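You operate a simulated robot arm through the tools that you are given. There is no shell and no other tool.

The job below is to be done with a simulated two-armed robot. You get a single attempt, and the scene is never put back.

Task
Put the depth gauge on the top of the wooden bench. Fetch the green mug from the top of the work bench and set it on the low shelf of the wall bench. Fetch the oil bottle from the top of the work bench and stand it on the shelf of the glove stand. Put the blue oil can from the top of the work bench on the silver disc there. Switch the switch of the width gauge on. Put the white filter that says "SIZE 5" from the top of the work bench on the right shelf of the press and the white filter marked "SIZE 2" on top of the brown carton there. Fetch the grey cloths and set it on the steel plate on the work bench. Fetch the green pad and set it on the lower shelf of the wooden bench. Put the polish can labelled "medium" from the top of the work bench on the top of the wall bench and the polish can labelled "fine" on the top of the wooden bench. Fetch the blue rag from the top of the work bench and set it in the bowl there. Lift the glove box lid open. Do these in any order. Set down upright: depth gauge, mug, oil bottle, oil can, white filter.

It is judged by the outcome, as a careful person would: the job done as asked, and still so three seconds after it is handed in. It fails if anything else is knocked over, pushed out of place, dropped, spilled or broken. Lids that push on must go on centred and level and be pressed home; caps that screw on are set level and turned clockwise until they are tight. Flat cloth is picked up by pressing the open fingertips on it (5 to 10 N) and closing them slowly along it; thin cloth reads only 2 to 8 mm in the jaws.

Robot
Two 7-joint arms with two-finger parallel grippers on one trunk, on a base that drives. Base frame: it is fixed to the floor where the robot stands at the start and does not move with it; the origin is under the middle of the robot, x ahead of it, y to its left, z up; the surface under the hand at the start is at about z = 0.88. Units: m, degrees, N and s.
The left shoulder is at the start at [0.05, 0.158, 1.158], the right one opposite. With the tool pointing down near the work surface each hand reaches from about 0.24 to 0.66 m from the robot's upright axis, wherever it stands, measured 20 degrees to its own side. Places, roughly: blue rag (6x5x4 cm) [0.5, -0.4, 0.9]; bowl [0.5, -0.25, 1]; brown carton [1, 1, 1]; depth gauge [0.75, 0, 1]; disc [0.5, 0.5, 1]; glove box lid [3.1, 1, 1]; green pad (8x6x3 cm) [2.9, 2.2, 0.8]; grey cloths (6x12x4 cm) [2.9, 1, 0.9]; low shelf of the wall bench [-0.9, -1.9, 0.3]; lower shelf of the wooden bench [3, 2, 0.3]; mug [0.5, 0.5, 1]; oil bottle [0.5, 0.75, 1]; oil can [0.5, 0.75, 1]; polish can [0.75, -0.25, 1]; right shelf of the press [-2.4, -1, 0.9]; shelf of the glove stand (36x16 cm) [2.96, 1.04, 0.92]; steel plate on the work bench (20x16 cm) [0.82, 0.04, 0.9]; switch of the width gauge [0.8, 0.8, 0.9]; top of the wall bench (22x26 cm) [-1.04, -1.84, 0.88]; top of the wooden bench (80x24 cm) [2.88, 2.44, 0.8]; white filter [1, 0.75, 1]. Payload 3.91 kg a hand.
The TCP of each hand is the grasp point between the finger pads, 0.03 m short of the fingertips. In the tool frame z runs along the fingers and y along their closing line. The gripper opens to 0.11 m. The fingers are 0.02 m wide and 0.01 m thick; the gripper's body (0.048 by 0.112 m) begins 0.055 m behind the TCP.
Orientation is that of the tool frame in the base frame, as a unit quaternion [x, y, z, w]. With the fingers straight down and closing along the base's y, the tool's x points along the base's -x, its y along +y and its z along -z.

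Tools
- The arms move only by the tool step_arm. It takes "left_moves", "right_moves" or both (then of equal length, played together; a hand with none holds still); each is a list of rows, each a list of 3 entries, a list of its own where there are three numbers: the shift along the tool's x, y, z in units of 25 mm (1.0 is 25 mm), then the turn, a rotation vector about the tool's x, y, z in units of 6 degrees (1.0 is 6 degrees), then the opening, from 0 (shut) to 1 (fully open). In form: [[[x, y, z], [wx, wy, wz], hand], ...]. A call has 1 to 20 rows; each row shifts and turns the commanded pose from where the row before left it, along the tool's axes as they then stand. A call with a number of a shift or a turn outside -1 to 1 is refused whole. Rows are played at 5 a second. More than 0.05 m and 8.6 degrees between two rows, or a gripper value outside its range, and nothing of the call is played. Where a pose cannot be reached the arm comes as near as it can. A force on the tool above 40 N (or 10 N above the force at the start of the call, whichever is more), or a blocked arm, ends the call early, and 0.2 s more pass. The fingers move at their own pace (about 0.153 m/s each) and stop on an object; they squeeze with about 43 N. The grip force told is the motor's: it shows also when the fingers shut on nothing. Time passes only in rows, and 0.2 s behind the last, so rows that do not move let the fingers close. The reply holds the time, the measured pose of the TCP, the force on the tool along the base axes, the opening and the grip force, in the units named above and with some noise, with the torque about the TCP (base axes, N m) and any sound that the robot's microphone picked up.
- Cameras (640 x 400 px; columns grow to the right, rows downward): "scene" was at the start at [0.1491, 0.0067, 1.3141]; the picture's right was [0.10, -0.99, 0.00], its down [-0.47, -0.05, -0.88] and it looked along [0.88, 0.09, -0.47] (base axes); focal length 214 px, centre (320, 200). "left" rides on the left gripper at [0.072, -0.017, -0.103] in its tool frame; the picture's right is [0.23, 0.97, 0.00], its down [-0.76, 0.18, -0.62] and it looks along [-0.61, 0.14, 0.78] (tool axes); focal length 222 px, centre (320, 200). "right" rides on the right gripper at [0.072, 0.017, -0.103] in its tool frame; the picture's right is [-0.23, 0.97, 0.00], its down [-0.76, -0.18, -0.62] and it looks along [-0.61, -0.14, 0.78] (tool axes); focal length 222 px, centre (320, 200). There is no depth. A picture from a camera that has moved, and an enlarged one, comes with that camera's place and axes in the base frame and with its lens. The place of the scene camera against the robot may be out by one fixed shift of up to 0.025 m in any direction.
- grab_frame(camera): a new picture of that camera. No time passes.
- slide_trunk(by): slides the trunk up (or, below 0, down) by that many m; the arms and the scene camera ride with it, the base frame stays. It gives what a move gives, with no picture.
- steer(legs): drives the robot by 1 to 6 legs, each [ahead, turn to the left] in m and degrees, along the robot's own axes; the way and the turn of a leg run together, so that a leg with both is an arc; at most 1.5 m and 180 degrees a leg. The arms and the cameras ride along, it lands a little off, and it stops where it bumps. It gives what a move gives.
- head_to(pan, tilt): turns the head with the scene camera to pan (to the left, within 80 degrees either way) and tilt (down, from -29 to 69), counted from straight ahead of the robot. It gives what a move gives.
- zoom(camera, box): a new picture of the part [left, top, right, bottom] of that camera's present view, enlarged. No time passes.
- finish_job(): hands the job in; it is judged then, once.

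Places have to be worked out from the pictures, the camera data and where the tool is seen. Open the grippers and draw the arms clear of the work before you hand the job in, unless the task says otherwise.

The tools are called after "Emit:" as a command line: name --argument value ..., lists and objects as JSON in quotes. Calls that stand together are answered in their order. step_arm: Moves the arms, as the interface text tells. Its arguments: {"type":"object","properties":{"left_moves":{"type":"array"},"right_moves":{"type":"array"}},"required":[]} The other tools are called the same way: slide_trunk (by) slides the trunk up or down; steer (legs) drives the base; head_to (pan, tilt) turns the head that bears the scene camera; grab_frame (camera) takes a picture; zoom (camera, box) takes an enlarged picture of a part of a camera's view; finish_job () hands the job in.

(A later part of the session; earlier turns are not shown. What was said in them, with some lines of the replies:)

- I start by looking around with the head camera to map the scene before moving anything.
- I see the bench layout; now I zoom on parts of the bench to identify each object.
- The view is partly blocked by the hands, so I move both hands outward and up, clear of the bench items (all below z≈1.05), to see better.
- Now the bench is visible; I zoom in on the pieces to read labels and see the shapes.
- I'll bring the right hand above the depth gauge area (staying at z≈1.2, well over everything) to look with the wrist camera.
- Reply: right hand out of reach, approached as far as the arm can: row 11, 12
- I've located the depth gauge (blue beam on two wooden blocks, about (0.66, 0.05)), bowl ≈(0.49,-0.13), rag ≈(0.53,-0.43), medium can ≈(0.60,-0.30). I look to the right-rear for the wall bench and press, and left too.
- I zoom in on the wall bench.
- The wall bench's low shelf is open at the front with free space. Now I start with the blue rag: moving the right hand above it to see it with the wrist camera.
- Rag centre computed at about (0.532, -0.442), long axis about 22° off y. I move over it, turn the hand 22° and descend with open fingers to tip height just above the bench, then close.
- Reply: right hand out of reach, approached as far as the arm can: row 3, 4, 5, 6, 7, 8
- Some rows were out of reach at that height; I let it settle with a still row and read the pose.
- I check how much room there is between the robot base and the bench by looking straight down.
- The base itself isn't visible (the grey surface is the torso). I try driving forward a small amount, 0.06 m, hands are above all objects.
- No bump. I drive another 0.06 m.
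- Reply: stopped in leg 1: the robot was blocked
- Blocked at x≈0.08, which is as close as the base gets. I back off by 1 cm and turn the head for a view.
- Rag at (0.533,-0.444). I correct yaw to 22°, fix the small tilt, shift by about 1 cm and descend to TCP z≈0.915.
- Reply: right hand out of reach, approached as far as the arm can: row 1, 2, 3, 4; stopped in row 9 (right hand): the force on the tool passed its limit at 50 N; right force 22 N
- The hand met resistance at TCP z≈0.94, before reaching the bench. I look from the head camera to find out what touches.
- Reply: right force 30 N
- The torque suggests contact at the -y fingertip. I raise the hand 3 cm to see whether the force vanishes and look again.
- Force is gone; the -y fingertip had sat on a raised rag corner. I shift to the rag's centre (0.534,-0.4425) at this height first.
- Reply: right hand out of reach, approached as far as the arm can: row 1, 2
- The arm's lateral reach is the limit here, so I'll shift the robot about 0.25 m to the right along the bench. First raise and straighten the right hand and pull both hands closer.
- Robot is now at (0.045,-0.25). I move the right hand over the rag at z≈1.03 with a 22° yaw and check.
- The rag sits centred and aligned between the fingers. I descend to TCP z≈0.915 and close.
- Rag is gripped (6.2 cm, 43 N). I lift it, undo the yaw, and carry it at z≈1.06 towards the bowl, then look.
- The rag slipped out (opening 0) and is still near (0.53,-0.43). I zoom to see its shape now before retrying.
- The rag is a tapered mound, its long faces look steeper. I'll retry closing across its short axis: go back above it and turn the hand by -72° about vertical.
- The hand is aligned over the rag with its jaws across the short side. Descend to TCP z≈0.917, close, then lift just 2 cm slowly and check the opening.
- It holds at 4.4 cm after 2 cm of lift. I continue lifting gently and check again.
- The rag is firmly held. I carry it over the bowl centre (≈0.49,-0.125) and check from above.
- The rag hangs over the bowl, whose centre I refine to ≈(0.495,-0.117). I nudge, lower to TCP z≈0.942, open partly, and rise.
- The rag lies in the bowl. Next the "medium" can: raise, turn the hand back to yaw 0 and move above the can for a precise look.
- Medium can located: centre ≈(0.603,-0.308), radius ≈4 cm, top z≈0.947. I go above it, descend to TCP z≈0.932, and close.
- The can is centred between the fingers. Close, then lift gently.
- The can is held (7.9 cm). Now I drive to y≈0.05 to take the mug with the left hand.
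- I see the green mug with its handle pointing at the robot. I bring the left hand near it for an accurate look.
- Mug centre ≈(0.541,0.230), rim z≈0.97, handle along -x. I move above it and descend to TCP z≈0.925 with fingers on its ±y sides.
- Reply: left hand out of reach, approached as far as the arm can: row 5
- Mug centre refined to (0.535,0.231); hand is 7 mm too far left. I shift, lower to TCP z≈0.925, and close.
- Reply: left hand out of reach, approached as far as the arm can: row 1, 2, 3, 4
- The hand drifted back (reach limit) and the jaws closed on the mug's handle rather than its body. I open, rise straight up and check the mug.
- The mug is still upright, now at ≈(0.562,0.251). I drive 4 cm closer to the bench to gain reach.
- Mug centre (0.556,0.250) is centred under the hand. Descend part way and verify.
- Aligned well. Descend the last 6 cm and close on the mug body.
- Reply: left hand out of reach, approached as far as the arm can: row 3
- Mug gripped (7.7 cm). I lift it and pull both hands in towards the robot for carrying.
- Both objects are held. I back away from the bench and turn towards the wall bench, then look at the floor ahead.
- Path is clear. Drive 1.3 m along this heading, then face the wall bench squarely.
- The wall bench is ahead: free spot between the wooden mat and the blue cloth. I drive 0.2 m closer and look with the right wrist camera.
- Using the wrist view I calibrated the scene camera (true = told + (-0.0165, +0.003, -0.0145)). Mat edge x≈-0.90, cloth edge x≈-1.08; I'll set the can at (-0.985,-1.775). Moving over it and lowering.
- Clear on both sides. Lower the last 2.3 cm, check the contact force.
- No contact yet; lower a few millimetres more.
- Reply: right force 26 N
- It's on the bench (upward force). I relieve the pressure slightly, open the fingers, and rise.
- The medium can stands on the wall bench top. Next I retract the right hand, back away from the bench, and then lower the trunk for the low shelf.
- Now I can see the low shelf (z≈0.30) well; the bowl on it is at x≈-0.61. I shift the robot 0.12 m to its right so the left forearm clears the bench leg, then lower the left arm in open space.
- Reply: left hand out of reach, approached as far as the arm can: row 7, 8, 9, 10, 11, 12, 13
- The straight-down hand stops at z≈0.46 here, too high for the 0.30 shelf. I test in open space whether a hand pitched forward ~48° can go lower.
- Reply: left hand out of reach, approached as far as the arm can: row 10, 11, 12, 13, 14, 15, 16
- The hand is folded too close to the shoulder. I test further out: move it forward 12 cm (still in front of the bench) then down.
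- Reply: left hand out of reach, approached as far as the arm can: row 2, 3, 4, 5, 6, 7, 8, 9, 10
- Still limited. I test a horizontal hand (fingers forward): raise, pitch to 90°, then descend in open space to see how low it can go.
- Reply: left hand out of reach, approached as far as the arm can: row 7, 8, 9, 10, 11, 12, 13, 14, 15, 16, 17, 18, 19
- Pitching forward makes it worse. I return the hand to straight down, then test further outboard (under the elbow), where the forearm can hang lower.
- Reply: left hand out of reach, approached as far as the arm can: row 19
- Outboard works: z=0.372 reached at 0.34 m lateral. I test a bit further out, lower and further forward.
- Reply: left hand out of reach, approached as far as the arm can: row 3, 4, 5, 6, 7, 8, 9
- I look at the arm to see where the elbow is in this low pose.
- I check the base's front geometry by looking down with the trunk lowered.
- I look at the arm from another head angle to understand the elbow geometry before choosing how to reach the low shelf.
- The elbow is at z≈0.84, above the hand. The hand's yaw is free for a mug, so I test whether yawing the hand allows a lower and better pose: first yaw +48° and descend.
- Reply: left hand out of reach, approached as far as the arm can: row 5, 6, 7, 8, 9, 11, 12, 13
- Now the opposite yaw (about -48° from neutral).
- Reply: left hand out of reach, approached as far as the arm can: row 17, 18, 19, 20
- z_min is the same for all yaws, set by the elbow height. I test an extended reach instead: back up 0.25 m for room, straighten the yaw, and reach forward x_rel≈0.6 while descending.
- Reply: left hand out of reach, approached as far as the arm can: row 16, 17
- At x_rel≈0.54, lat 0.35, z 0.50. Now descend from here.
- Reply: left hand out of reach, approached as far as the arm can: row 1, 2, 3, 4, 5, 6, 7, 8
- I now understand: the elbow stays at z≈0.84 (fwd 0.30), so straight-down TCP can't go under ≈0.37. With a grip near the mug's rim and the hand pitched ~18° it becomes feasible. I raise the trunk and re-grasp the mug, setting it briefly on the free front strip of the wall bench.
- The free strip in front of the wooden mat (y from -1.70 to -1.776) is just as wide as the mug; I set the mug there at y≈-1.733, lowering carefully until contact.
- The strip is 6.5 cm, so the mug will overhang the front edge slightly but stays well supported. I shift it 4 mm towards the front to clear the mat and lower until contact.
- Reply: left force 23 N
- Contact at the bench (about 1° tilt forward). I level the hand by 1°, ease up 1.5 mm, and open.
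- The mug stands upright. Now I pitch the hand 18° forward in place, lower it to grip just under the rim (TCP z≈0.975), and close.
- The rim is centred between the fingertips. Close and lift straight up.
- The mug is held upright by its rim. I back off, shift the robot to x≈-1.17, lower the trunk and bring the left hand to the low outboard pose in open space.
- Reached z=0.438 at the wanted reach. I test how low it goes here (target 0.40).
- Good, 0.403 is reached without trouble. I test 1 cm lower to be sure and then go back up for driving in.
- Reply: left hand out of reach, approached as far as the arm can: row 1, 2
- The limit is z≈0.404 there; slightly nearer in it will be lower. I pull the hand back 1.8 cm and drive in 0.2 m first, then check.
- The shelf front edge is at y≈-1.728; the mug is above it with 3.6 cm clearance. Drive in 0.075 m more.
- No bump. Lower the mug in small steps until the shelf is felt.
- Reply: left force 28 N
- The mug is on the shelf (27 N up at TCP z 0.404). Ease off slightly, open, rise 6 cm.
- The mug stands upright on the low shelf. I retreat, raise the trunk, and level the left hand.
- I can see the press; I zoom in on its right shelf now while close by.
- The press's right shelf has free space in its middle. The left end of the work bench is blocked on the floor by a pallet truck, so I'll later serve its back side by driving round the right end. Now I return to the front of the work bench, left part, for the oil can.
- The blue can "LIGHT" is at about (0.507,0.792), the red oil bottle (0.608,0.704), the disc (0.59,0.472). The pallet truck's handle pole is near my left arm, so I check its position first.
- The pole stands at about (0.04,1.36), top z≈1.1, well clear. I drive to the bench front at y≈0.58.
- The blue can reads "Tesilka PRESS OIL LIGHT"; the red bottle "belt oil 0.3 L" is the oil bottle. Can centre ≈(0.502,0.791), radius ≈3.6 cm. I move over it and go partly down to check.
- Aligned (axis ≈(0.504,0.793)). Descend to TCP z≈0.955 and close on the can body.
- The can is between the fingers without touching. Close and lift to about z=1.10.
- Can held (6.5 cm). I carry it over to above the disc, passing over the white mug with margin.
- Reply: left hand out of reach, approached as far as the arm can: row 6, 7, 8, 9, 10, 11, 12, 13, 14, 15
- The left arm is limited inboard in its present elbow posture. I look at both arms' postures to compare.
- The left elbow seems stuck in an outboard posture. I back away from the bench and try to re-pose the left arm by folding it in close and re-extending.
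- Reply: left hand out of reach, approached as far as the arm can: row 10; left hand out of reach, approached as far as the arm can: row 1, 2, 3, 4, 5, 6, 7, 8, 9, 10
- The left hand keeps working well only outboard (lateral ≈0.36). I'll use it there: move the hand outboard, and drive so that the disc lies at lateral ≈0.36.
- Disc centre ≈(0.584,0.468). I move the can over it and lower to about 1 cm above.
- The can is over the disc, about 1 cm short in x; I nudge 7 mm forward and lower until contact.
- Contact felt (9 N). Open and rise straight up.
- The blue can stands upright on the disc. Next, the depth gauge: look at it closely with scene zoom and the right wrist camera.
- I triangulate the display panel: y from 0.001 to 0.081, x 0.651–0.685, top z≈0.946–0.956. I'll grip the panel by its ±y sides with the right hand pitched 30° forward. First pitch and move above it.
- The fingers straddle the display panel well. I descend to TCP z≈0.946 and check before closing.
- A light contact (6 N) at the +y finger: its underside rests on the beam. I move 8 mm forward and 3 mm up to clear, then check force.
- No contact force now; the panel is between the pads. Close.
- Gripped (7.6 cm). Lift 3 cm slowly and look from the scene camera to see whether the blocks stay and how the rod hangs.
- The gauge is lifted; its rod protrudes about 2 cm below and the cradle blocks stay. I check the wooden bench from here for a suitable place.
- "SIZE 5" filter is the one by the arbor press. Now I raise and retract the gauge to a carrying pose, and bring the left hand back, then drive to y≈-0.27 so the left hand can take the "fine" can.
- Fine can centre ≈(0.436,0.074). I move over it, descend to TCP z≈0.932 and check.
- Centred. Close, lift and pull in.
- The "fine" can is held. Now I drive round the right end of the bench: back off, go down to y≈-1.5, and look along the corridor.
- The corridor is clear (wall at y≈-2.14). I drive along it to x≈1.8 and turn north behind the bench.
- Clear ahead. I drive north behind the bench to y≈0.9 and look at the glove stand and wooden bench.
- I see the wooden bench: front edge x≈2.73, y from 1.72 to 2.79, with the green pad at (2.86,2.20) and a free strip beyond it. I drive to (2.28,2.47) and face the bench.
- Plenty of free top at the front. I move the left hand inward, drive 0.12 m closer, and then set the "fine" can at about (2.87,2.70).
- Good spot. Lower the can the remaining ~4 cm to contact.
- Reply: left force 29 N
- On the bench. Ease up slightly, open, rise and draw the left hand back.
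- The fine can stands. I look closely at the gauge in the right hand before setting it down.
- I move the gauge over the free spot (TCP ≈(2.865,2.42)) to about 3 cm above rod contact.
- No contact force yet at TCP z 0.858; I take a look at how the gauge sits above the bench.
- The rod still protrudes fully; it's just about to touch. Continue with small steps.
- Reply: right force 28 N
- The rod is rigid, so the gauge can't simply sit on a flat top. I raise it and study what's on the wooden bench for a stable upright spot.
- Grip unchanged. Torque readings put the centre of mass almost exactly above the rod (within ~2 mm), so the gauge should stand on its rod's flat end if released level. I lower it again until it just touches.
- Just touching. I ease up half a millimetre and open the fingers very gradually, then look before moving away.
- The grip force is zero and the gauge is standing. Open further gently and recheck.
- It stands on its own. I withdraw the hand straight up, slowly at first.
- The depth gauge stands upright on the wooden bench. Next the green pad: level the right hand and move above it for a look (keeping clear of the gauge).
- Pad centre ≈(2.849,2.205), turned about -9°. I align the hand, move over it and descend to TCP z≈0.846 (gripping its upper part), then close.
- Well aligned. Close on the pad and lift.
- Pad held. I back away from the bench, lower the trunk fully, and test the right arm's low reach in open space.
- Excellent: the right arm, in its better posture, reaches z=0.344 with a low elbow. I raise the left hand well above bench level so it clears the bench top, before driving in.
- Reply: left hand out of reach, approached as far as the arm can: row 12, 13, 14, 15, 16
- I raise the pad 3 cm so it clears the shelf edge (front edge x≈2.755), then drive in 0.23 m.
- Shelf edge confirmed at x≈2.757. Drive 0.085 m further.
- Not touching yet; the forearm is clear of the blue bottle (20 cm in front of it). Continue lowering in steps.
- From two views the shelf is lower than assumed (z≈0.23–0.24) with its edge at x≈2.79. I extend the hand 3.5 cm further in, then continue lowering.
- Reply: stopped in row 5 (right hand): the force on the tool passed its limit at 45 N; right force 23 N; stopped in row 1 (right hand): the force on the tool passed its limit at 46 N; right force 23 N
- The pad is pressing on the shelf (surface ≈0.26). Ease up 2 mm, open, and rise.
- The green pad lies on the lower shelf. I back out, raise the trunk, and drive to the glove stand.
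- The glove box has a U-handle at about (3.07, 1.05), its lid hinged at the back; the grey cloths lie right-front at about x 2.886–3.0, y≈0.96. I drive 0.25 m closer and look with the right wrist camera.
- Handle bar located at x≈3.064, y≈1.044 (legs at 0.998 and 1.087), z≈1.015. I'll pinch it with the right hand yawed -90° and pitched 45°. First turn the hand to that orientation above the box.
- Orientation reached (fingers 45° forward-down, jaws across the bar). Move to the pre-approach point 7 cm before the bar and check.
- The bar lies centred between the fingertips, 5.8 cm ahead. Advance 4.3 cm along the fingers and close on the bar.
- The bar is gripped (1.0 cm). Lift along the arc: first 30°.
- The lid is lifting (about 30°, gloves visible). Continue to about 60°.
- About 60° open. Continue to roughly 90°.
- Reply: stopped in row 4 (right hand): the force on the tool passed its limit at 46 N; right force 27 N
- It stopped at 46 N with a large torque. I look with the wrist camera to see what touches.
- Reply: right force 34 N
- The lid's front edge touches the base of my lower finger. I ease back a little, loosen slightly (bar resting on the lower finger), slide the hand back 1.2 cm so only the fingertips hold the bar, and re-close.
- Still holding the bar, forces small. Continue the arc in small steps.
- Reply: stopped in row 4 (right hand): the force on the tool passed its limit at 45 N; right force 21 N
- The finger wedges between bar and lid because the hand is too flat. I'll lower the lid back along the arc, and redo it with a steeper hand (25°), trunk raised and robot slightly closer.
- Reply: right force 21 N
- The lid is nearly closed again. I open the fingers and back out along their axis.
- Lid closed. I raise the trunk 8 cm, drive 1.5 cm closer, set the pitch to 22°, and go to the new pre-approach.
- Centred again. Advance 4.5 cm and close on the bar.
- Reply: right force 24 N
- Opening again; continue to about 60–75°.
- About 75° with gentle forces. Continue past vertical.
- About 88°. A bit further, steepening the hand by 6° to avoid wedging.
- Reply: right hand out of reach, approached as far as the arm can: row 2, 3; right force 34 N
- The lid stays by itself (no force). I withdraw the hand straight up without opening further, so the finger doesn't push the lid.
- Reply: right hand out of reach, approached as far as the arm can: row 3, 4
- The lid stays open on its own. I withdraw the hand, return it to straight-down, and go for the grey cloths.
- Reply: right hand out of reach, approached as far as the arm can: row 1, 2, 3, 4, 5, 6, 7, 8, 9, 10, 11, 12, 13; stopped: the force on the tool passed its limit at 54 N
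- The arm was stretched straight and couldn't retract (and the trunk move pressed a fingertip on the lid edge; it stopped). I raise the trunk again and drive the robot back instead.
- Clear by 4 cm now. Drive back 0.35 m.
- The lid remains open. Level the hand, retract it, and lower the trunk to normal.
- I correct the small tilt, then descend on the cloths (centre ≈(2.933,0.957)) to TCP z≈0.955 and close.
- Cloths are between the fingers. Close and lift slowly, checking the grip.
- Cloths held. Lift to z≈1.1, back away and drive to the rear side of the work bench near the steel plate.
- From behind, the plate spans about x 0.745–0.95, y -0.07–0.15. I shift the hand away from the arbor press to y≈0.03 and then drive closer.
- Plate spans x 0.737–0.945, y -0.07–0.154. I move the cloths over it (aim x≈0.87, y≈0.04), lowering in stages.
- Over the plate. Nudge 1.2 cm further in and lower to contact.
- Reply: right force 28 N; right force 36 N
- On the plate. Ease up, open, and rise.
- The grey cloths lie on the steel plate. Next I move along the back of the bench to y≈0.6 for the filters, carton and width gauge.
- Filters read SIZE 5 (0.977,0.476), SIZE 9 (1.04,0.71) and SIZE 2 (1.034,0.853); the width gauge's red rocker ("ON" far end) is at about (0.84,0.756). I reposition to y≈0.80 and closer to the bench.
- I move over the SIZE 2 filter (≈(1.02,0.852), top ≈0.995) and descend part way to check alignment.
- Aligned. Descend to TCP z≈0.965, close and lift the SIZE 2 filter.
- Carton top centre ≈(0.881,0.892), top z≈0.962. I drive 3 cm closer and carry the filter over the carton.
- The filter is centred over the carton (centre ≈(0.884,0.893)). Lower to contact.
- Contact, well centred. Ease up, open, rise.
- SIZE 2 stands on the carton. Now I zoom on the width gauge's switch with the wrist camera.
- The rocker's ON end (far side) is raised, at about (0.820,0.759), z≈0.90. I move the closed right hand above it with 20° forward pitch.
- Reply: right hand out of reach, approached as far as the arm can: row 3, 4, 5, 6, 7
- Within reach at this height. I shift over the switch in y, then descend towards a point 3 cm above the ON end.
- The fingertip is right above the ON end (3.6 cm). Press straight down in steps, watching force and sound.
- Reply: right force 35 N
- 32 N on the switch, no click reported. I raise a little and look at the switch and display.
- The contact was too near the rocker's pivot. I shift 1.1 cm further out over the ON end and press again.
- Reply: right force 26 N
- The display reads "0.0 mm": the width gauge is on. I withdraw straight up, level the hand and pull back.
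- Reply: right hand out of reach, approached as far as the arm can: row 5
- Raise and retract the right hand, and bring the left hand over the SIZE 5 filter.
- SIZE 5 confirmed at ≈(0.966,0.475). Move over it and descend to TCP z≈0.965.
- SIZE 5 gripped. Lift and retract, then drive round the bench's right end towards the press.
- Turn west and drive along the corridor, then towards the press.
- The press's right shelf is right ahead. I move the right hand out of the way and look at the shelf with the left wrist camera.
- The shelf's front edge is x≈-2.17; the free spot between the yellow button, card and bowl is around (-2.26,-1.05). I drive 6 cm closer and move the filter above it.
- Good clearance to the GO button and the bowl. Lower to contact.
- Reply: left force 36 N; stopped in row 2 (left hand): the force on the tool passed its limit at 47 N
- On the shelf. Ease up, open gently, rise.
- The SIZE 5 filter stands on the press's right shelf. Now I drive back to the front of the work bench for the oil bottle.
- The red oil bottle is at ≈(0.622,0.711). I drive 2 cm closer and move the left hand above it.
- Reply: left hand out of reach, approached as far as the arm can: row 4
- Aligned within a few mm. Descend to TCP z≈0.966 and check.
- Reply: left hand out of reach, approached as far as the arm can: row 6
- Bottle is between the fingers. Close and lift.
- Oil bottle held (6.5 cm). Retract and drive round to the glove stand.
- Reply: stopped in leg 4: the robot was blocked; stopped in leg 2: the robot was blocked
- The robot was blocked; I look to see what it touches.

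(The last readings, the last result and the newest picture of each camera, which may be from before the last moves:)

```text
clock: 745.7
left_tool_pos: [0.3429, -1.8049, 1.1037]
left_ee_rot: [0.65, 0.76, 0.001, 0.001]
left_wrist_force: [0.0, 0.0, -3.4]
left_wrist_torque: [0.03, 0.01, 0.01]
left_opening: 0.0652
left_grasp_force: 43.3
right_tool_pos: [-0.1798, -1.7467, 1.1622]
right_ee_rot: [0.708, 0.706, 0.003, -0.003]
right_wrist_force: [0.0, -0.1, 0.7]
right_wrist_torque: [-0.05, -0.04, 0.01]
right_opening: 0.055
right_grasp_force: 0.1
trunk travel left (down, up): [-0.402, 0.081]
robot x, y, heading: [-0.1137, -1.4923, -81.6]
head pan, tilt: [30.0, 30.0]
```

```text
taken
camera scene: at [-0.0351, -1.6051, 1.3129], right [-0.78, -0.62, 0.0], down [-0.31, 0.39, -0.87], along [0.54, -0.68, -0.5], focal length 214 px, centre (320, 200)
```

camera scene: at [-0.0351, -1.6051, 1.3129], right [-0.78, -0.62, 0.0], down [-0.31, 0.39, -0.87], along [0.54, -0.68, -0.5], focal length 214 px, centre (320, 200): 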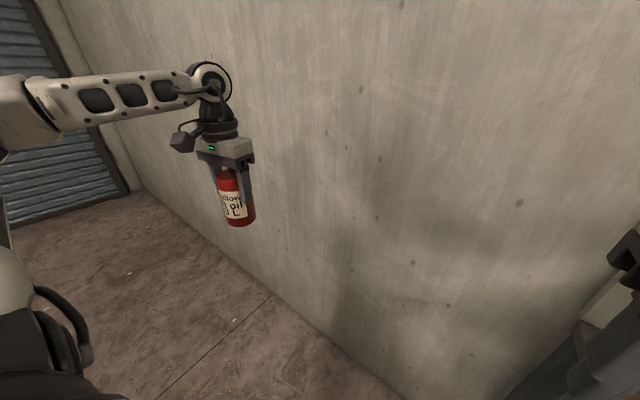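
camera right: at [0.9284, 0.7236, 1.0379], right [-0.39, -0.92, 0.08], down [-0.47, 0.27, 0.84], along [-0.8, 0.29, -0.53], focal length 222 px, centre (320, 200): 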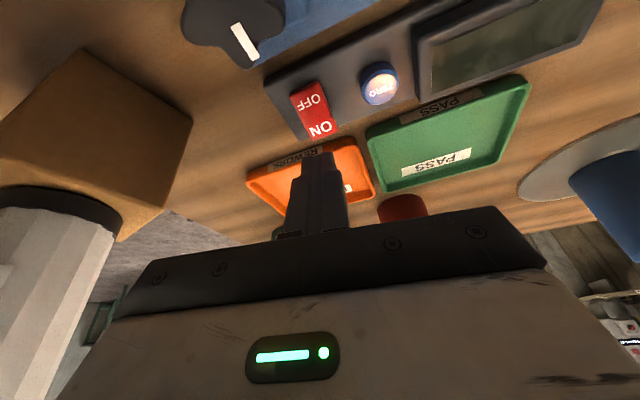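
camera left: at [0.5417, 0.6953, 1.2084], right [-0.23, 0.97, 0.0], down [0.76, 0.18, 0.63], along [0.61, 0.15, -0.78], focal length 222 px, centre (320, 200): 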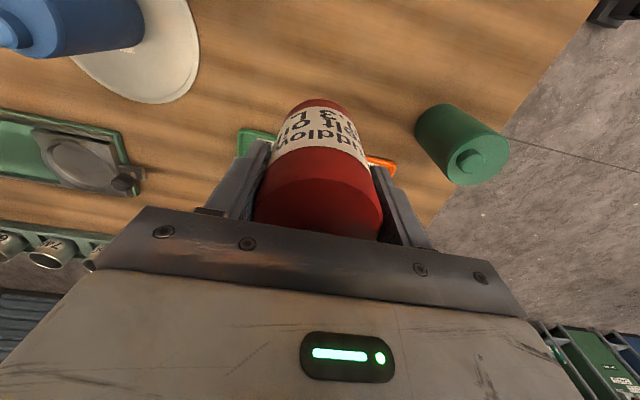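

The right side is close to the wall bench's corner. I back up 0.1 m, bring the left hand inboard a bit, then continue east along the corridor.

Emit:
steer --legs '[[-0.1, 0]]'

Emit:
step_arm --left_moves '[[[0.3, -0.9, 0], [0, 0, 0], 0], [[0.3, -0.9, 0], [0, 0, 0], 0], [[0.3, -0.9, 0], [0, 0, 0], 0], [[0.3, -0.9, 0], [0, 0, 0], 0]]'

Emit:
steer --legs '[[0, 82], [1.45, 0], [0.45, 0]]'

Emit:
head_to --pan 20 --tilt 25

Emit:
grab_frame --camera "scene"

```text
clock: 746.8
left_tool_pos: [0.3285, -1.7072, 1.1042]
left_ee_rot: [0.651, 0.759, 0.0, 0.002]
left_wrist_force: [-0.2, 0.2, -3.0]
left_wrist_torque: [0.02, -0.01, 0.0]
left_opening: 0.0652
left_grasp_force: 43.1
right_tool_pos: [-0.1945, -1.6485, 1.1625]
right_ee_rot: [0.709, 0.705, 0.002, -0.002]
right_wrist_force: [0.7, -0.2, -0.2]
right_wrist_torque: [-0.02, -0.01, 0.0]
right_opening: 0.0551
right_grasp_force: 0.0
trunk travel left (down, up): [-0.402, 0.081]
robot x, y, heading: [-0.1253, -1.3946, -81.4]
head pan, tilt: [30.0, 30.0]
```

```text
clock: 747.8
left_tool_pos: [0.234, -1.6918, 1.1032]
left_ee_rot: [0.65, 0.76, 0.001, 0.001]
left_wrist_force: [-0.3, 0.5, -3.5]
left_wrist_torque: [-0.01, 0.05, 0.02]
left_opening: 0.0655
left_grasp_force: 42.8
right_tool_pos: [-0.194, -1.6495, 1.1618]
right_ee_rot: [0.708, 0.706, 0.002, -0.003]
right_wrist_force: [0.6, 0.3, -0.6]
right_wrist_torque: [-0.01, 0.06, -0.01]
right_opening: 0.0551
right_grasp_force: 0.0
trunk travel left (down, up): [-0.402, 0.081]
robot x, y, heading: [-0.1325, -1.3904, -81.9]
head pan, tilt: [30.0, 30.0]
```

```text
clock: 760.9
left_tool_pos: [2.1125, -1.0556, 1.1041]
left_ee_rot: [-0.011, 1.0, 0.001, 0.0]
left_wrist_force: [-0.5, 0.5, -3.7]
left_wrist_torque: [-0.01, 0.01, 0.01]
left_opening: 0.0655
left_grasp_force: 42.7
right_tool_pos: [2.0128, -1.474, 1.1625]
right_ee_rot: [0.068, 0.998, 0.0, -0.003]
right_wrist_force: [0.4, -0.3, 0.1]
right_wrist_torque: [0.0, 0.0, 0.0]
right_opening: 0.0549
right_grasp_force: 0.0
trunk travel left (down, up): [-0.402, 0.081]
robot x, y, heading: [1.7683, -1.3778, 0.6]
head pan, tilt: [30.0, 30.0]
```

```text
clock: 761.6
left_tool_pos: [2.1137, -1.0552, 1.1032]
left_ee_rot: [-0.011, 1.0, 0.001, 0.0]
left_wrist_force: [0.6, 0.7, -4.2]
left_wrist_torque: [-0.02, 0.03, 0.0]
left_opening: 0.0653
left_grasp_force: 43.2
right_tool_pos: [2.0141, -1.4751, 1.1631]
right_ee_rot: [0.068, 0.998, 0.0, -0.003]
right_wrist_force: [0.1, 0.3, -0.6]
right_wrist_torque: [0.02, 0.0, -0.02]
right_opening: 0.0549
right_grasp_force: 0.0
trunk travel left (down, up): [-0.402, 0.081]
robot x, y, heading: [1.7664, -1.3804, 0.7]
head pan, tilt: [20.0, 25.0]
```

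```text
taken
camera scene: at [1.9141, -1.3471, 1.3209], right [0.35, -0.94, 0.0], down [-0.4, -0.15, -0.91], along [0.85, 0.32, -0.42], focal length 214 px, centre (320, 200)
```

scene: 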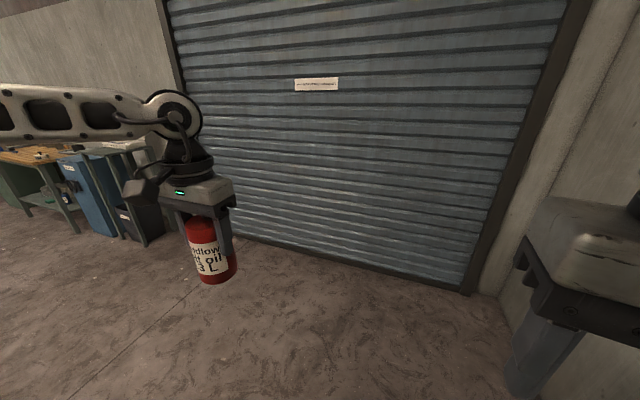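

Through the corridor. Now north-east to the glove stand.

Emit:
steer --legs '[[0, 80.5], [1.4, 0], [0.73, 0], [0, -81]]'

Emit:
head_to --pan 20 --tilt 25

Emit:
grab_frame --camera "scene"

```text
clock: 779.0
left_tool_pos: [2.4858, 1.0357, 1.1025]
left_ee_rot: [0.0, 1.0, 0.001, 0.0]
left_wrist_force: [-0.2, 0.4, -3.8]
left_wrist_torque: [0.01, 0.02, -0.01]
left_opening: 0.0653
left_grasp_force: 42.6
right_tool_pos: [2.3766, 0.6185, 1.1615]
right_ee_rot: [0.078, 0.997, 0.0, -0.003]
right_wrist_force: [-0.4, -0.1, -0.2]
right_wrist_torque: [0.02, 0.01, -0.01]
right_opening: 0.0547
right_grasp_force: 0.1
trunk travel left (down, up): [-0.402, 0.081]
robot x, y, heading: [2.1355, 0.7253, -0.4]
head pan, tilt: [20.0, 25.0]
```

```text
clock: 779.6
left_tool_pos: [2.486, 1.0353, 1.1029]
left_ee_rot: [0.001, 1.0, 0.002, 0.0]
left_wrist_force: [0.6, -1.1, -4.0]
left_wrist_torque: [0.03, 0.04, 0.01]
left_opening: 0.0654
left_grasp_force: 42.8
right_tool_pos: [2.3762, 0.6187, 1.1623]
right_ee_rot: [0.078, 0.997, 0.0, -0.003]
right_wrist_force: [-0.4, -0.6, 0.3]
right_wrist_torque: [0.02, -0.04, -0.02]
right_opening: 0.0552
right_grasp_force: 0.1
trunk travel left (down, up): [-0.402, 0.081]
robot x, y, heading: [2.1374, 0.722, -0.7]
head pan, tilt: [20.0, 25.0]
```

```text
taken
camera scene: at [2.2805, 0.7491, 1.3209], right [0.33, -0.94, 0.0], down [-0.4, -0.14, -0.91], along [0.85, 0.3, -0.42], focal length 214 px, centre (320, 200)
```

scene: 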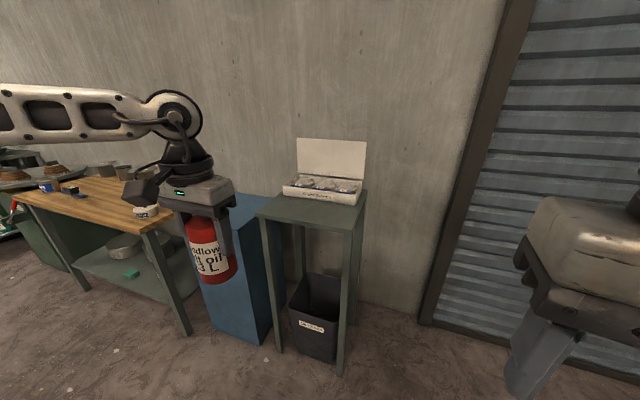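

Emit:
zoom --camera "scene" --box '[20, 160, 180, 260]'

Emit:
zoom --camera "scene" --box '[230, 120, 390, 220]'

```text
4.00 times, centred on (100, 210) of scene
camera zoom: at [2.2805, 0.7491, 1.3209], right [0.33, -0.94, 0.0], down [-0.4, -0.14, -0.91], along [0.85, 0.3, -0.42], focal length 858 px, centre (1200, 160)
```

zoom: 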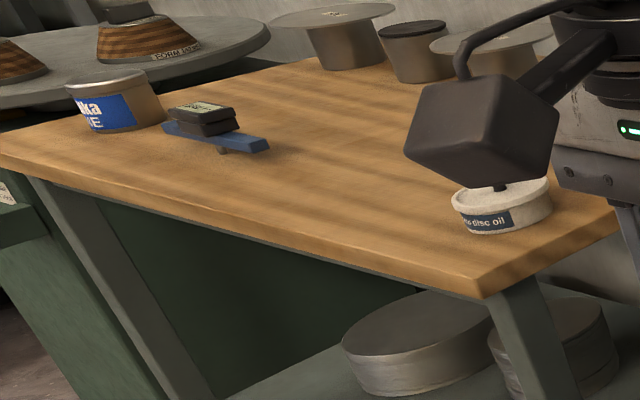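

```text
4.00 times, centred on (310, 170) of scene
camera zoom: at [2.2805, 0.7491, 1.3209], right [0.33, -0.94, 0.0], down [-0.4, -0.14, -0.91], along [0.85, 0.3, -0.42], focal length 858 px, centre (360, 320)
```

zoom: 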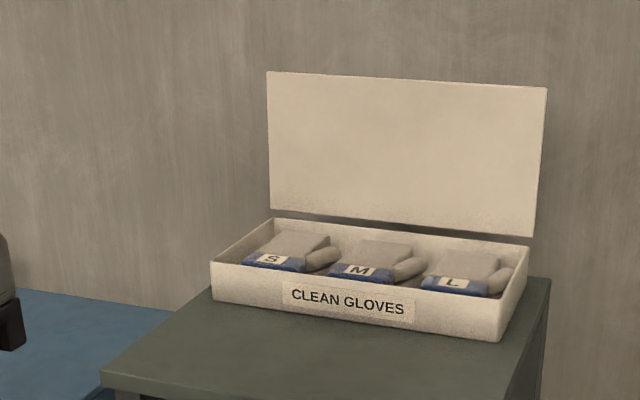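

The gauge still stands and the lid is open. I drive 0.33 m closer and set the oil bottle on the free front part of the stand's shelf.

Emit:
steer --legs '[[0.33, 0.5]]'

Emit:
step_arm --left_moves '[[[-0.85, 0.25, 0], [0, 0, 0], 0], [[-0.85, 0.25, 0], [0, 0, 0], 0], [[-0.85, 0.25, 0], [0, 0, 0], 0], [[-0.85, 0.25, 0], [0, 0, 0], 0], [[-0.85, 0.25, 0], [0, 0, 0], 0], [[-0.85, 0.25, 0], [0, 0, 0], 0], [[0, 0, 0], [0, 0, 0], 0]]'

Emit:
grab_frame --camera "left"

Emit:
head_to --pan 20 --tilt 40

Emit:
grab_frame --camera "scene"

```text
clock: 781.8
left_tool_pos: [2.8117, 1.0363, 1.1025]
left_ee_rot: [-0.005, 1.0, 0.001, 0.0]
left_wrist_force: [0.2, 1.0, -4.1]
left_wrist_torque: [0.0, 0.06, -0.01]
left_opening: 0.0655
left_grasp_force: 42.7
right_tool_pos: [2.7072, 0.6194, 1.1617]
right_ee_rot: [0.074, 0.997, 0.0, -0.004]
right_wrist_force: [0.1, 0.0, 0.3]
right_wrist_torque: [-0.02, 0.04, -0.02]
right_opening: 0.0549
right_grasp_force: 0.2
trunk travel left (down, up): [-0.402, 0.081]
robot x, y, heading: [2.4622, 0.7211, 0.2]
head pan, tilt: [20.0, 25.0]
```

```text
clock: 783.4
left_tool_pos: [2.9393, 1.0756, 1.103]
left_ee_rot: [-0.004, 1.0, 0.001, 0.0]
left_wrist_force: [-0.3, -0.4, -4.2]
left_wrist_torque: [0.03, 0.06, 0.0]
left_opening: 0.0654
left_grasp_force: 42.5
right_tool_pos: [2.7057, 0.6201, 1.162]
right_ee_rot: [0.073, 0.997, 0.0, -0.003]
right_wrist_force: [-0.2, 0.0, 0.2]
right_wrist_torque: [0.0, -0.03, -0.03]
right_opening: 0.0551
right_grasp_force: 0.0
trunk travel left (down, up): [-0.402, 0.081]
robot x, y, heading: [2.4645, 0.7213, 0.1]
head pan, tilt: [20.0, 25.0]
```

```text
taken
camera left: at [2.8655, 1.0586, 1.2073], right [-0.23, 0.97, 0.0], down [0.76, 0.18, 0.62], along [0.61, 0.15, -0.78], focal length 222 px, centre (320, 200)
```

left: 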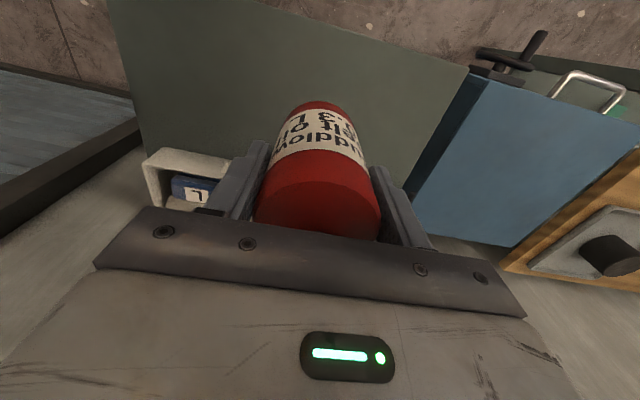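

```text
clock: 784.2
left_tool_pos: [2.9389, 1.0765, 1.1048]
left_ee_rot: [-0.004, 1.0, 0.001, 0.0]
left_wrist_force: [-0.2, 0.0, -3.5]
left_wrist_torque: [0.01, 0.01, -0.01]
left_opening: 0.0654
left_grasp_force: 43.0
right_tool_pos: [2.7067, 0.6205, 1.1626]
right_ee_rot: [0.073, 0.997, 0.0, -0.004]
right_wrist_force: [0.1, -0.2, 0.8]
right_wrist_torque: [-0.01, 0.03, 0.02]
right_opening: 0.0546
right_grasp_force: 0.2
trunk travel left (down, up): [-0.402, 0.081]
robot x, y, heading: [2.4634, 0.7173, 0.0]
head pan, tilt: [20.0, 40.0]
```

```text
taken
camera scene: at [2.6026, 0.7464, 1.2976], right [0.34, -0.94, 0.0], down [-0.6, -0.22, -0.77], along [0.72, 0.26, -0.64], focal length 214 px, centre (320, 200)
```

scene: 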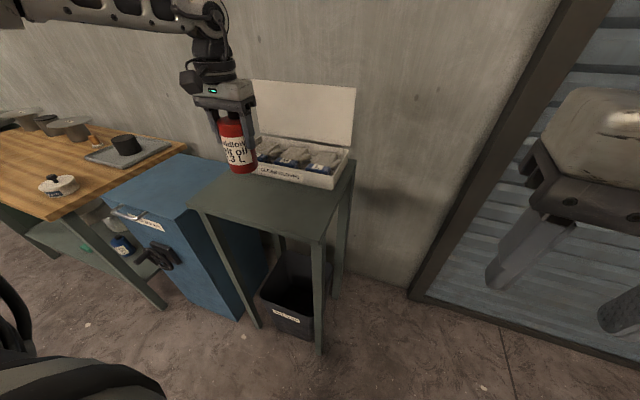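

Position is good (0.08 m in front of the box). Lower to contact.

Emit:
step_arm --left_moves '[[[0, 0, 0.9], [0, 0, 0], 0], [[0, 0, 0.9], [0, 0, 0], 0], [[0, 0, 0.9], [0, 0, 0], 0], [[0, 0, 0.7], [0, 0, 0], 0], [[0, 0, 0.2], [0, 0, 0], 0], [[0, 0, 0], [0, 0, 0], 0]]'

Emit:
step_arm --left_moves '[[[0, 0, 0.1], [0, 0, 0], 0], [[0, 0, 0], [0, 0, 0], 0]]'

Emit:
step_arm --left_moves '[[[0, 0, 0.1], [0, 0, 0], 0], [[0, 0, 0], [0, 0, 0], 0]]'

```text
clock: 785.6
left_tool_pos: [2.9394, 1.0752, 1.0132]
left_ee_rot: [-0.004, 1.0, 0.001, 0.0]
left_wrist_force: [0.1, 0.1, -4.0]
left_wrist_torque: [0.02, 0.01, -0.01]
left_opening: 0.0652
left_grasp_force: 42.8
right_tool_pos: [2.708, 0.6201, 1.162]
right_ee_rot: [0.074, 0.997, 0.001, -0.003]
right_wrist_force: [0.1, -0.7, 0.1]
right_wrist_torque: [0.02, 0.03, 0.03]
right_opening: 0.0549
right_grasp_force: 0.0
trunk travel left (down, up): [-0.402, 0.081]
robot x, y, heading: [2.4619, 0.7195, 0.0]
head pan, tilt: [20.0, 40.0]
```

```text
clock: 786.2
left_tool_pos: [2.938, 1.0755, 1.0112]
left_ee_rot: [-0.004, 1.0, 0.001, 0.001]
left_wrist_force: [0.0, -0.1, -3.2]
left_wrist_torque: [0.02, 0.03, -0.01]
left_opening: 0.0654
left_grasp_force: 42.8
right_tool_pos: [2.7062, 0.6196, 1.163]
right_ee_rot: [0.074, 0.997, 0.0, -0.004]
right_wrist_force: [0.4, 0.3, 0.1]
right_wrist_torque: [-0.01, -0.03, 0.02]
right_opening: 0.055
right_grasp_force: 0.1
trunk travel left (down, up): [-0.402, 0.081]
robot x, y, heading: [2.4655, 0.7214, -0.1]
head pan, tilt: [20.0, 40.0]
```

```text
clock: 786.8
left_tool_pos: [2.9395, 1.0761, 1.0104]
left_ee_rot: [-0.005, 1.0, 0.0, 0.0]
left_wrist_force: [-0.4, 0.9, 1.0]
left_wrist_torque: [-0.01, -0.1, 0.01]
left_opening: 0.0653
left_grasp_force: 42.7
right_tool_pos: [2.706, 0.6193, 1.1628]
right_ee_rot: [0.073, 0.997, 0.0, -0.002]
right_wrist_force: [0.5, 1.0, -0.6]
right_wrist_torque: [0.01, -0.01, 0.01]
right_opening: 0.0547
right_grasp_force: 0.0
trunk travel left (down, up): [-0.402, 0.081]
robot x, y, heading: [2.4646, 0.7203, 0.0]
head pan, tilt: [20.0, 40.0]
```

Emit:
step_arm --left_moves '[[[0, 0, 0.05], [0, 0, 0], 0], [[0, 0, 0], [0, 0, 0], 0], [[0, 0, 0], [0, 0, 0], 0.65], [[0, 0, 0], [0, 0, 0], 0.75], [[0, 0, 0], [0, 0, 0], 1], [[0, 0, 0], [0, 0, 0], 1], [[0, 0, -0.5], [0, 0, 0], 1], [[0, 0, -0.9], [0, 0, 0], 1], [[0, 0, -0.9], [0, 0, 0], 1], [[0, 0, -0.9], [0, 0, 0], 1], [[0, 0, -0.9], [0, 0, 0], 1], [[0, 0, -0.9], [0, 0, 0], 1]]'

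Emit:
zoom --camera "scene" --box '[160, 60, 400, 210]'

```text
clock: 789.4
left_tool_pos: [2.9381, 1.0761, 1.1332]
left_ee_rot: [-0.004, 1.0, 0.001, -0.001]
left_wrist_force: [-0.5, -0.4, 0.3]
left_wrist_torque: [0.01, 0.0, 0.0]
left_opening: 0.1099
left_grasp_force: 0.0
right_tool_pos: [2.7064, 0.6198, 1.163]
right_ee_rot: [0.074, 0.997, 0.0, -0.003]
right_wrist_force: [0.0, 0.1, 0.5]
right_wrist_torque: [0.03, 0.0, 0.02]
right_opening: 0.0549
right_grasp_force: 0.1
trunk travel left (down, up): [-0.402, 0.081]
robot x, y, heading: [2.4678, 0.722, 0.2]
head pan, tilt: [20.0, 40.0]
```

```text
2.67 times, centred on (280, 135) of scene
camera zoom: at [2.6022, 0.746, 1.2976], right [0.34, -0.94, 0.0], down [-0.6, -0.22, -0.77], along [0.72, 0.26, -0.64], focal length 572 px, centre (427, 373)
```

zoom: 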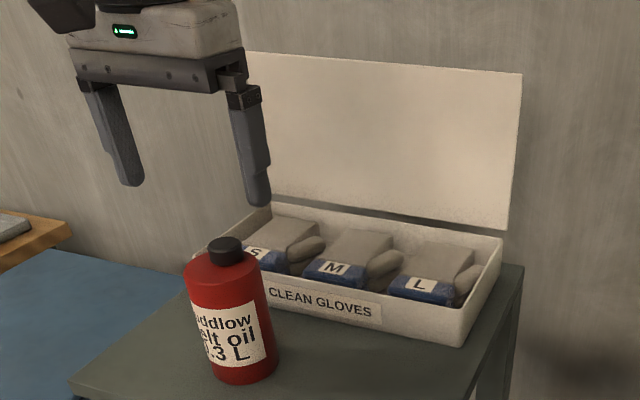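

The oil bottle stands upright on the stand. I raise the left hand, open both grippers, and back away clear of the work.

Emit:
step_arm --left_moves '[[[0, 0, -0.6], [0, 0, 0], 1], [[0.3, 0, -0.3], [0, 0, 0], 1], [[0.5, 0, 0], [0, 0, 0], 1]]' --right_moves '[[[0, 0, 0], [0, 0, 0], 1], [[0, 0, 0], [0, 0, 0], 1], [[0, 0, 0], [0, 0, 0], 1]]'

Emit:
steer --legs '[[-0.6, 0], [0, 35]]'

Emit:
head_to --pan 0 --tilt 22

Emit:
grab_frame --camera "scene"

Emit:
zoom --camera "scene" --box '[180, 140, 340, 240]'

```text
clock: 790.2
left_tool_pos: [2.9183, 1.0757, 1.1544]
left_ee_rot: [-0.004, 1.0, 0.001, 0.0]
left_wrist_force: [0.0, 0.5, -0.6]
left_wrist_torque: [-0.02, -0.02, -0.04]
left_opening: 0.1101
left_grasp_force: 0.1
right_tool_pos: [2.7064, 0.6206, 1.1621]
right_ee_rot: [0.074, 0.997, 0.0, -0.003]
right_wrist_force: [1.1, 0.7, -0.7]
right_wrist_torque: [-0.02, 0.02, 0.01]
right_opening: 0.1102
right_grasp_force: 0.1
trunk travel left (down, up): [-0.402, 0.081]
robot x, y, heading: [2.465, 0.7207, -0.0]
head pan, tilt: [20.0, 40.0]
```

```text
clock: 795.2
left_tool_pos: [2.0346, 1.2731, 1.1547]
left_ee_rot: [-0.302, 0.953, 0.001, 0.0]
left_wrist_force: [0.4, 0.1, -0.4]
left_wrist_torque: [-0.01, -0.03, 0.05]
left_opening: 0.1103
left_grasp_force: 0.0
right_tool_pos: [2.1211, 0.7775, 1.1619]
right_ee_rot: [-0.227, 0.974, 0.0, -0.002]
right_wrist_force: [0.5, 0.1, 0.2]
right_wrist_torque: [0.01, -0.01, -0.01]
right_opening: 0.1101
right_grasp_force: 0.1
trunk travel left (down, up): [-0.402, 0.081]
robot x, y, heading: [1.8667, 0.7245, 34.6]
head pan, tilt: [20.0, 40.0]
```

```text
clock: 796.1
left_tool_pos: [2.0353, 1.2726, 1.1554]
left_ee_rot: [-0.302, 0.953, 0.001, 0.0]
left_wrist_force: [0.3, 0.3, 0.1]
left_wrist_torque: [-0.03, 0.01, 0.01]
left_opening: 0.1101
left_grasp_force: 0.1
right_tool_pos: [2.1211, 0.7774, 1.1631]
right_ee_rot: [-0.227, 0.974, 0.0, -0.003]
right_wrist_force: [-0.3, 0.0, -0.4]
right_wrist_torque: [0.03, 0.0, 0.0]
right_opening: 0.1097
right_grasp_force: 0.0
trunk travel left (down, up): [-0.402, 0.081]
robot x, y, heading: [1.864, 0.7184, 34.7]
head pan, tilt: [0.0, 22.0]
```

```text
taken
camera scene: at [1.9924, 0.7945, 1.3257], right [0.57, -0.82, 0.0], down [-0.31, -0.21, -0.93], along [0.76, 0.53, -0.38], focal length 214 px, centre (320, 200)
```

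scene: 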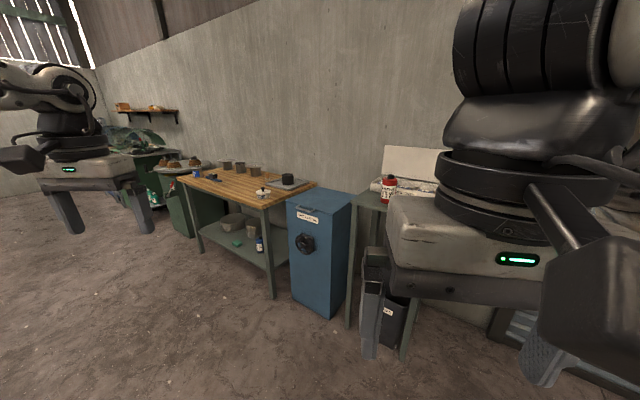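

```text
4.00 times, centred on (260, 190) of scene
camera zoom: at [1.9924, 0.7945, 1.3257], right [0.57, -0.82, 0.0], down [-0.31, -0.21, -0.93], along [0.76, 0.53, -0.38], focal length 858 px, centre (560, 240)
```

zoom: 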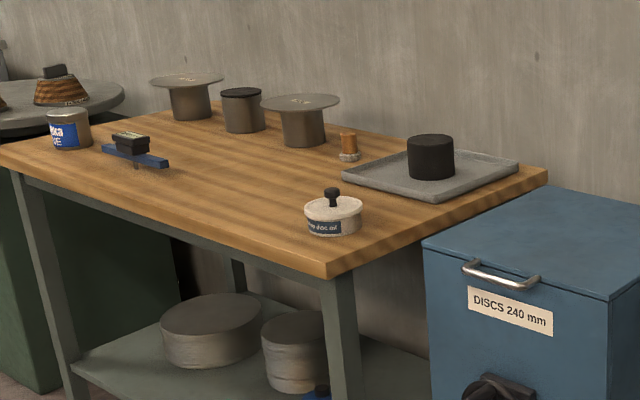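

Gauge, can, pad, bottle and lid are all in place. One last look over the work bench before handing in.

Emit:
steer --legs '[[0, 145]]'

Emit:
head_to --pan 5 --tilt 25

Emit:
grab_frame --camera "scene"

Emit:
zoom --camera "scene" --box '[120, 120, 440, 320]'

```text
clock: 802.5
left_tool_pos: [1.4088, 0.3658, 1.1553]
left_ee_rot: [1.0, 0.004, 0.0, 0.001]
left_wrist_force: [0.1, 0.8, 0.4]
left_wrist_torque: [0.02, 0.02, 0.0]
left_opening: 0.11
left_grasp_force: 0.1
right_tool_pos: [1.6235, 0.8214, 1.162]
right_ee_rot: [0.997, -0.076, 0.003, 0.001]
right_wrist_force: [0.1, 0.4, -0.4]
right_wrist_torque: [0.03, 0.01, -0.01]
right_opening: 0.1099
right_grasp_force: 0.1
trunk travel left (down, up): [-0.402, 0.081]
robot x, y, heading: [1.8626, 0.7137, 180.1]
head pan, tilt: [0.0, 22.0]
```

```text
clock: 803.1
left_tool_pos: [1.4092, 0.3658, 1.1553]
left_ee_rot: [1.0, 0.004, 0.0, 0.002]
left_wrist_force: [0.2, -0.5, -0.2]
left_wrist_torque: [-0.03, -0.01, -0.02]
left_opening: 0.1098
left_grasp_force: 0.1
right_tool_pos: [1.6225, 0.8221, 1.1633]
right_ee_rot: [0.997, -0.075, 0.002, 0.0]
right_wrist_force: [-0.2, -0.5, -0.8]
right_wrist_torque: [0.02, -0.01, -0.02]
right_opening: 0.1101
right_grasp_force: 0.1
trunk travel left (down, up): [-0.402, 0.081]
robot x, y, heading: [1.8645, 0.7153, 179.7]
head pan, tilt: [5.0, 25.0]
```

```text
taken
camera scene: at [1.7514, 0.7111, 1.321], right [-0.09, 1.0, 0.0], down [0.42, 0.04, -0.91], along [-0.9, -0.08, -0.42], focal length 214 px, centre (320, 200)
```

scene: 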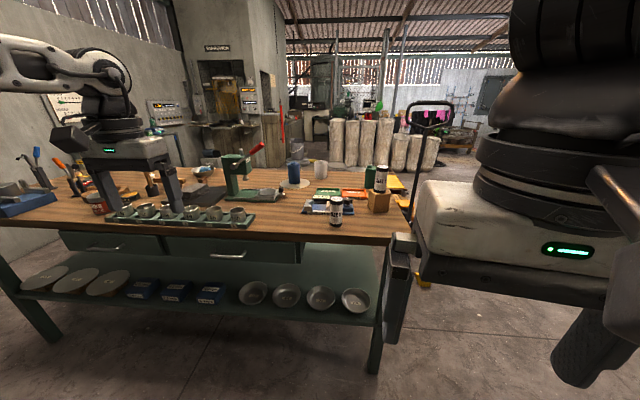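

```text
2.00 times, centred on (280, 220) of scene
camera zoom: at [1.7514, 0.7111, 1.321], right [-0.09, 1.0, 0.0], down [0.42, 0.04, -0.91], along [-0.9, -0.08, -0.42], focal length 429 px, centre (400, 160)
```

zoom: 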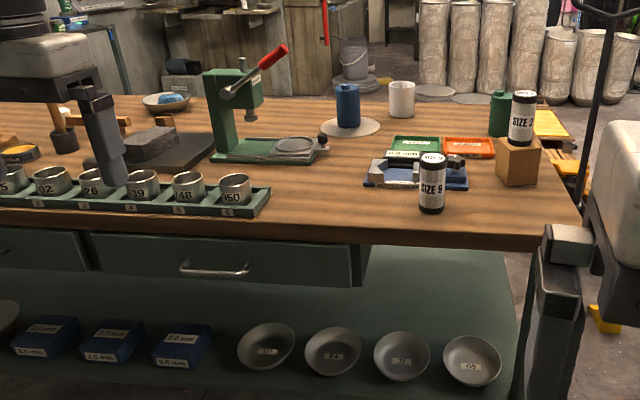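

Everything on the work bench is in order: rag in the bowl, blue can on the disc, cloths on the plate, SIZE 2 on the carton, gauge on. Grippers are open and arms clear, so I hand in the job.

Emit:
finish_job

```text
The job is handed in.
```

I did all thirteen parts of the job and handed it in. In my last looks around the shop, everything I could still see was in place.

| Item | Where it is now |
|---|---|
| Depth gauge | Upright on the top of the wooden bench |
| Green mug | Upright on the low shelf of the wall bench |
| Oil bottle (red, "belt oil 0.3 L") | Upright on the shelf of the glove stand |
| Blue oil can ("LIGHT") | Upright on the silver disc |
| Width gauge switch | On; the display reads 0.0 mm |
| White filter "SIZE 5" | Upright on the right shelf of the press |
| White filter "SIZE 2" | Upright on the brown carton |
| Grey cloths | On the steel plate |
| Green pad | On the lower shelf of the wooden bench |
| Polish can "medium" | On the top of the wall bench |
| Polish can "fine" | On the top of the wooden bench |
| Blue rag | In the bowl |
| Glove box lid | Open, standing at about 90° |

- **Depth gauge:** its rod sticks out about 2 cm and does not retract, so the gauge balances on the rod's small flat end. It stood for over six minutes before I handed in, but a knock to that bench could topple it. I left its two cradle blocks on the work bench.
- **Things I touched by accident:** I gripped the mug by its handle once and it slid about 3 cm on the bench. The rag slipped out of the hand on the first try. A fingertip pressed on the open glove box lid's edge (about 54 N) before the move stopped. The robot also bumped the work bench, and was stopped by something near the wall bench while driving. I saw nothing displaced or damaged from any of this.
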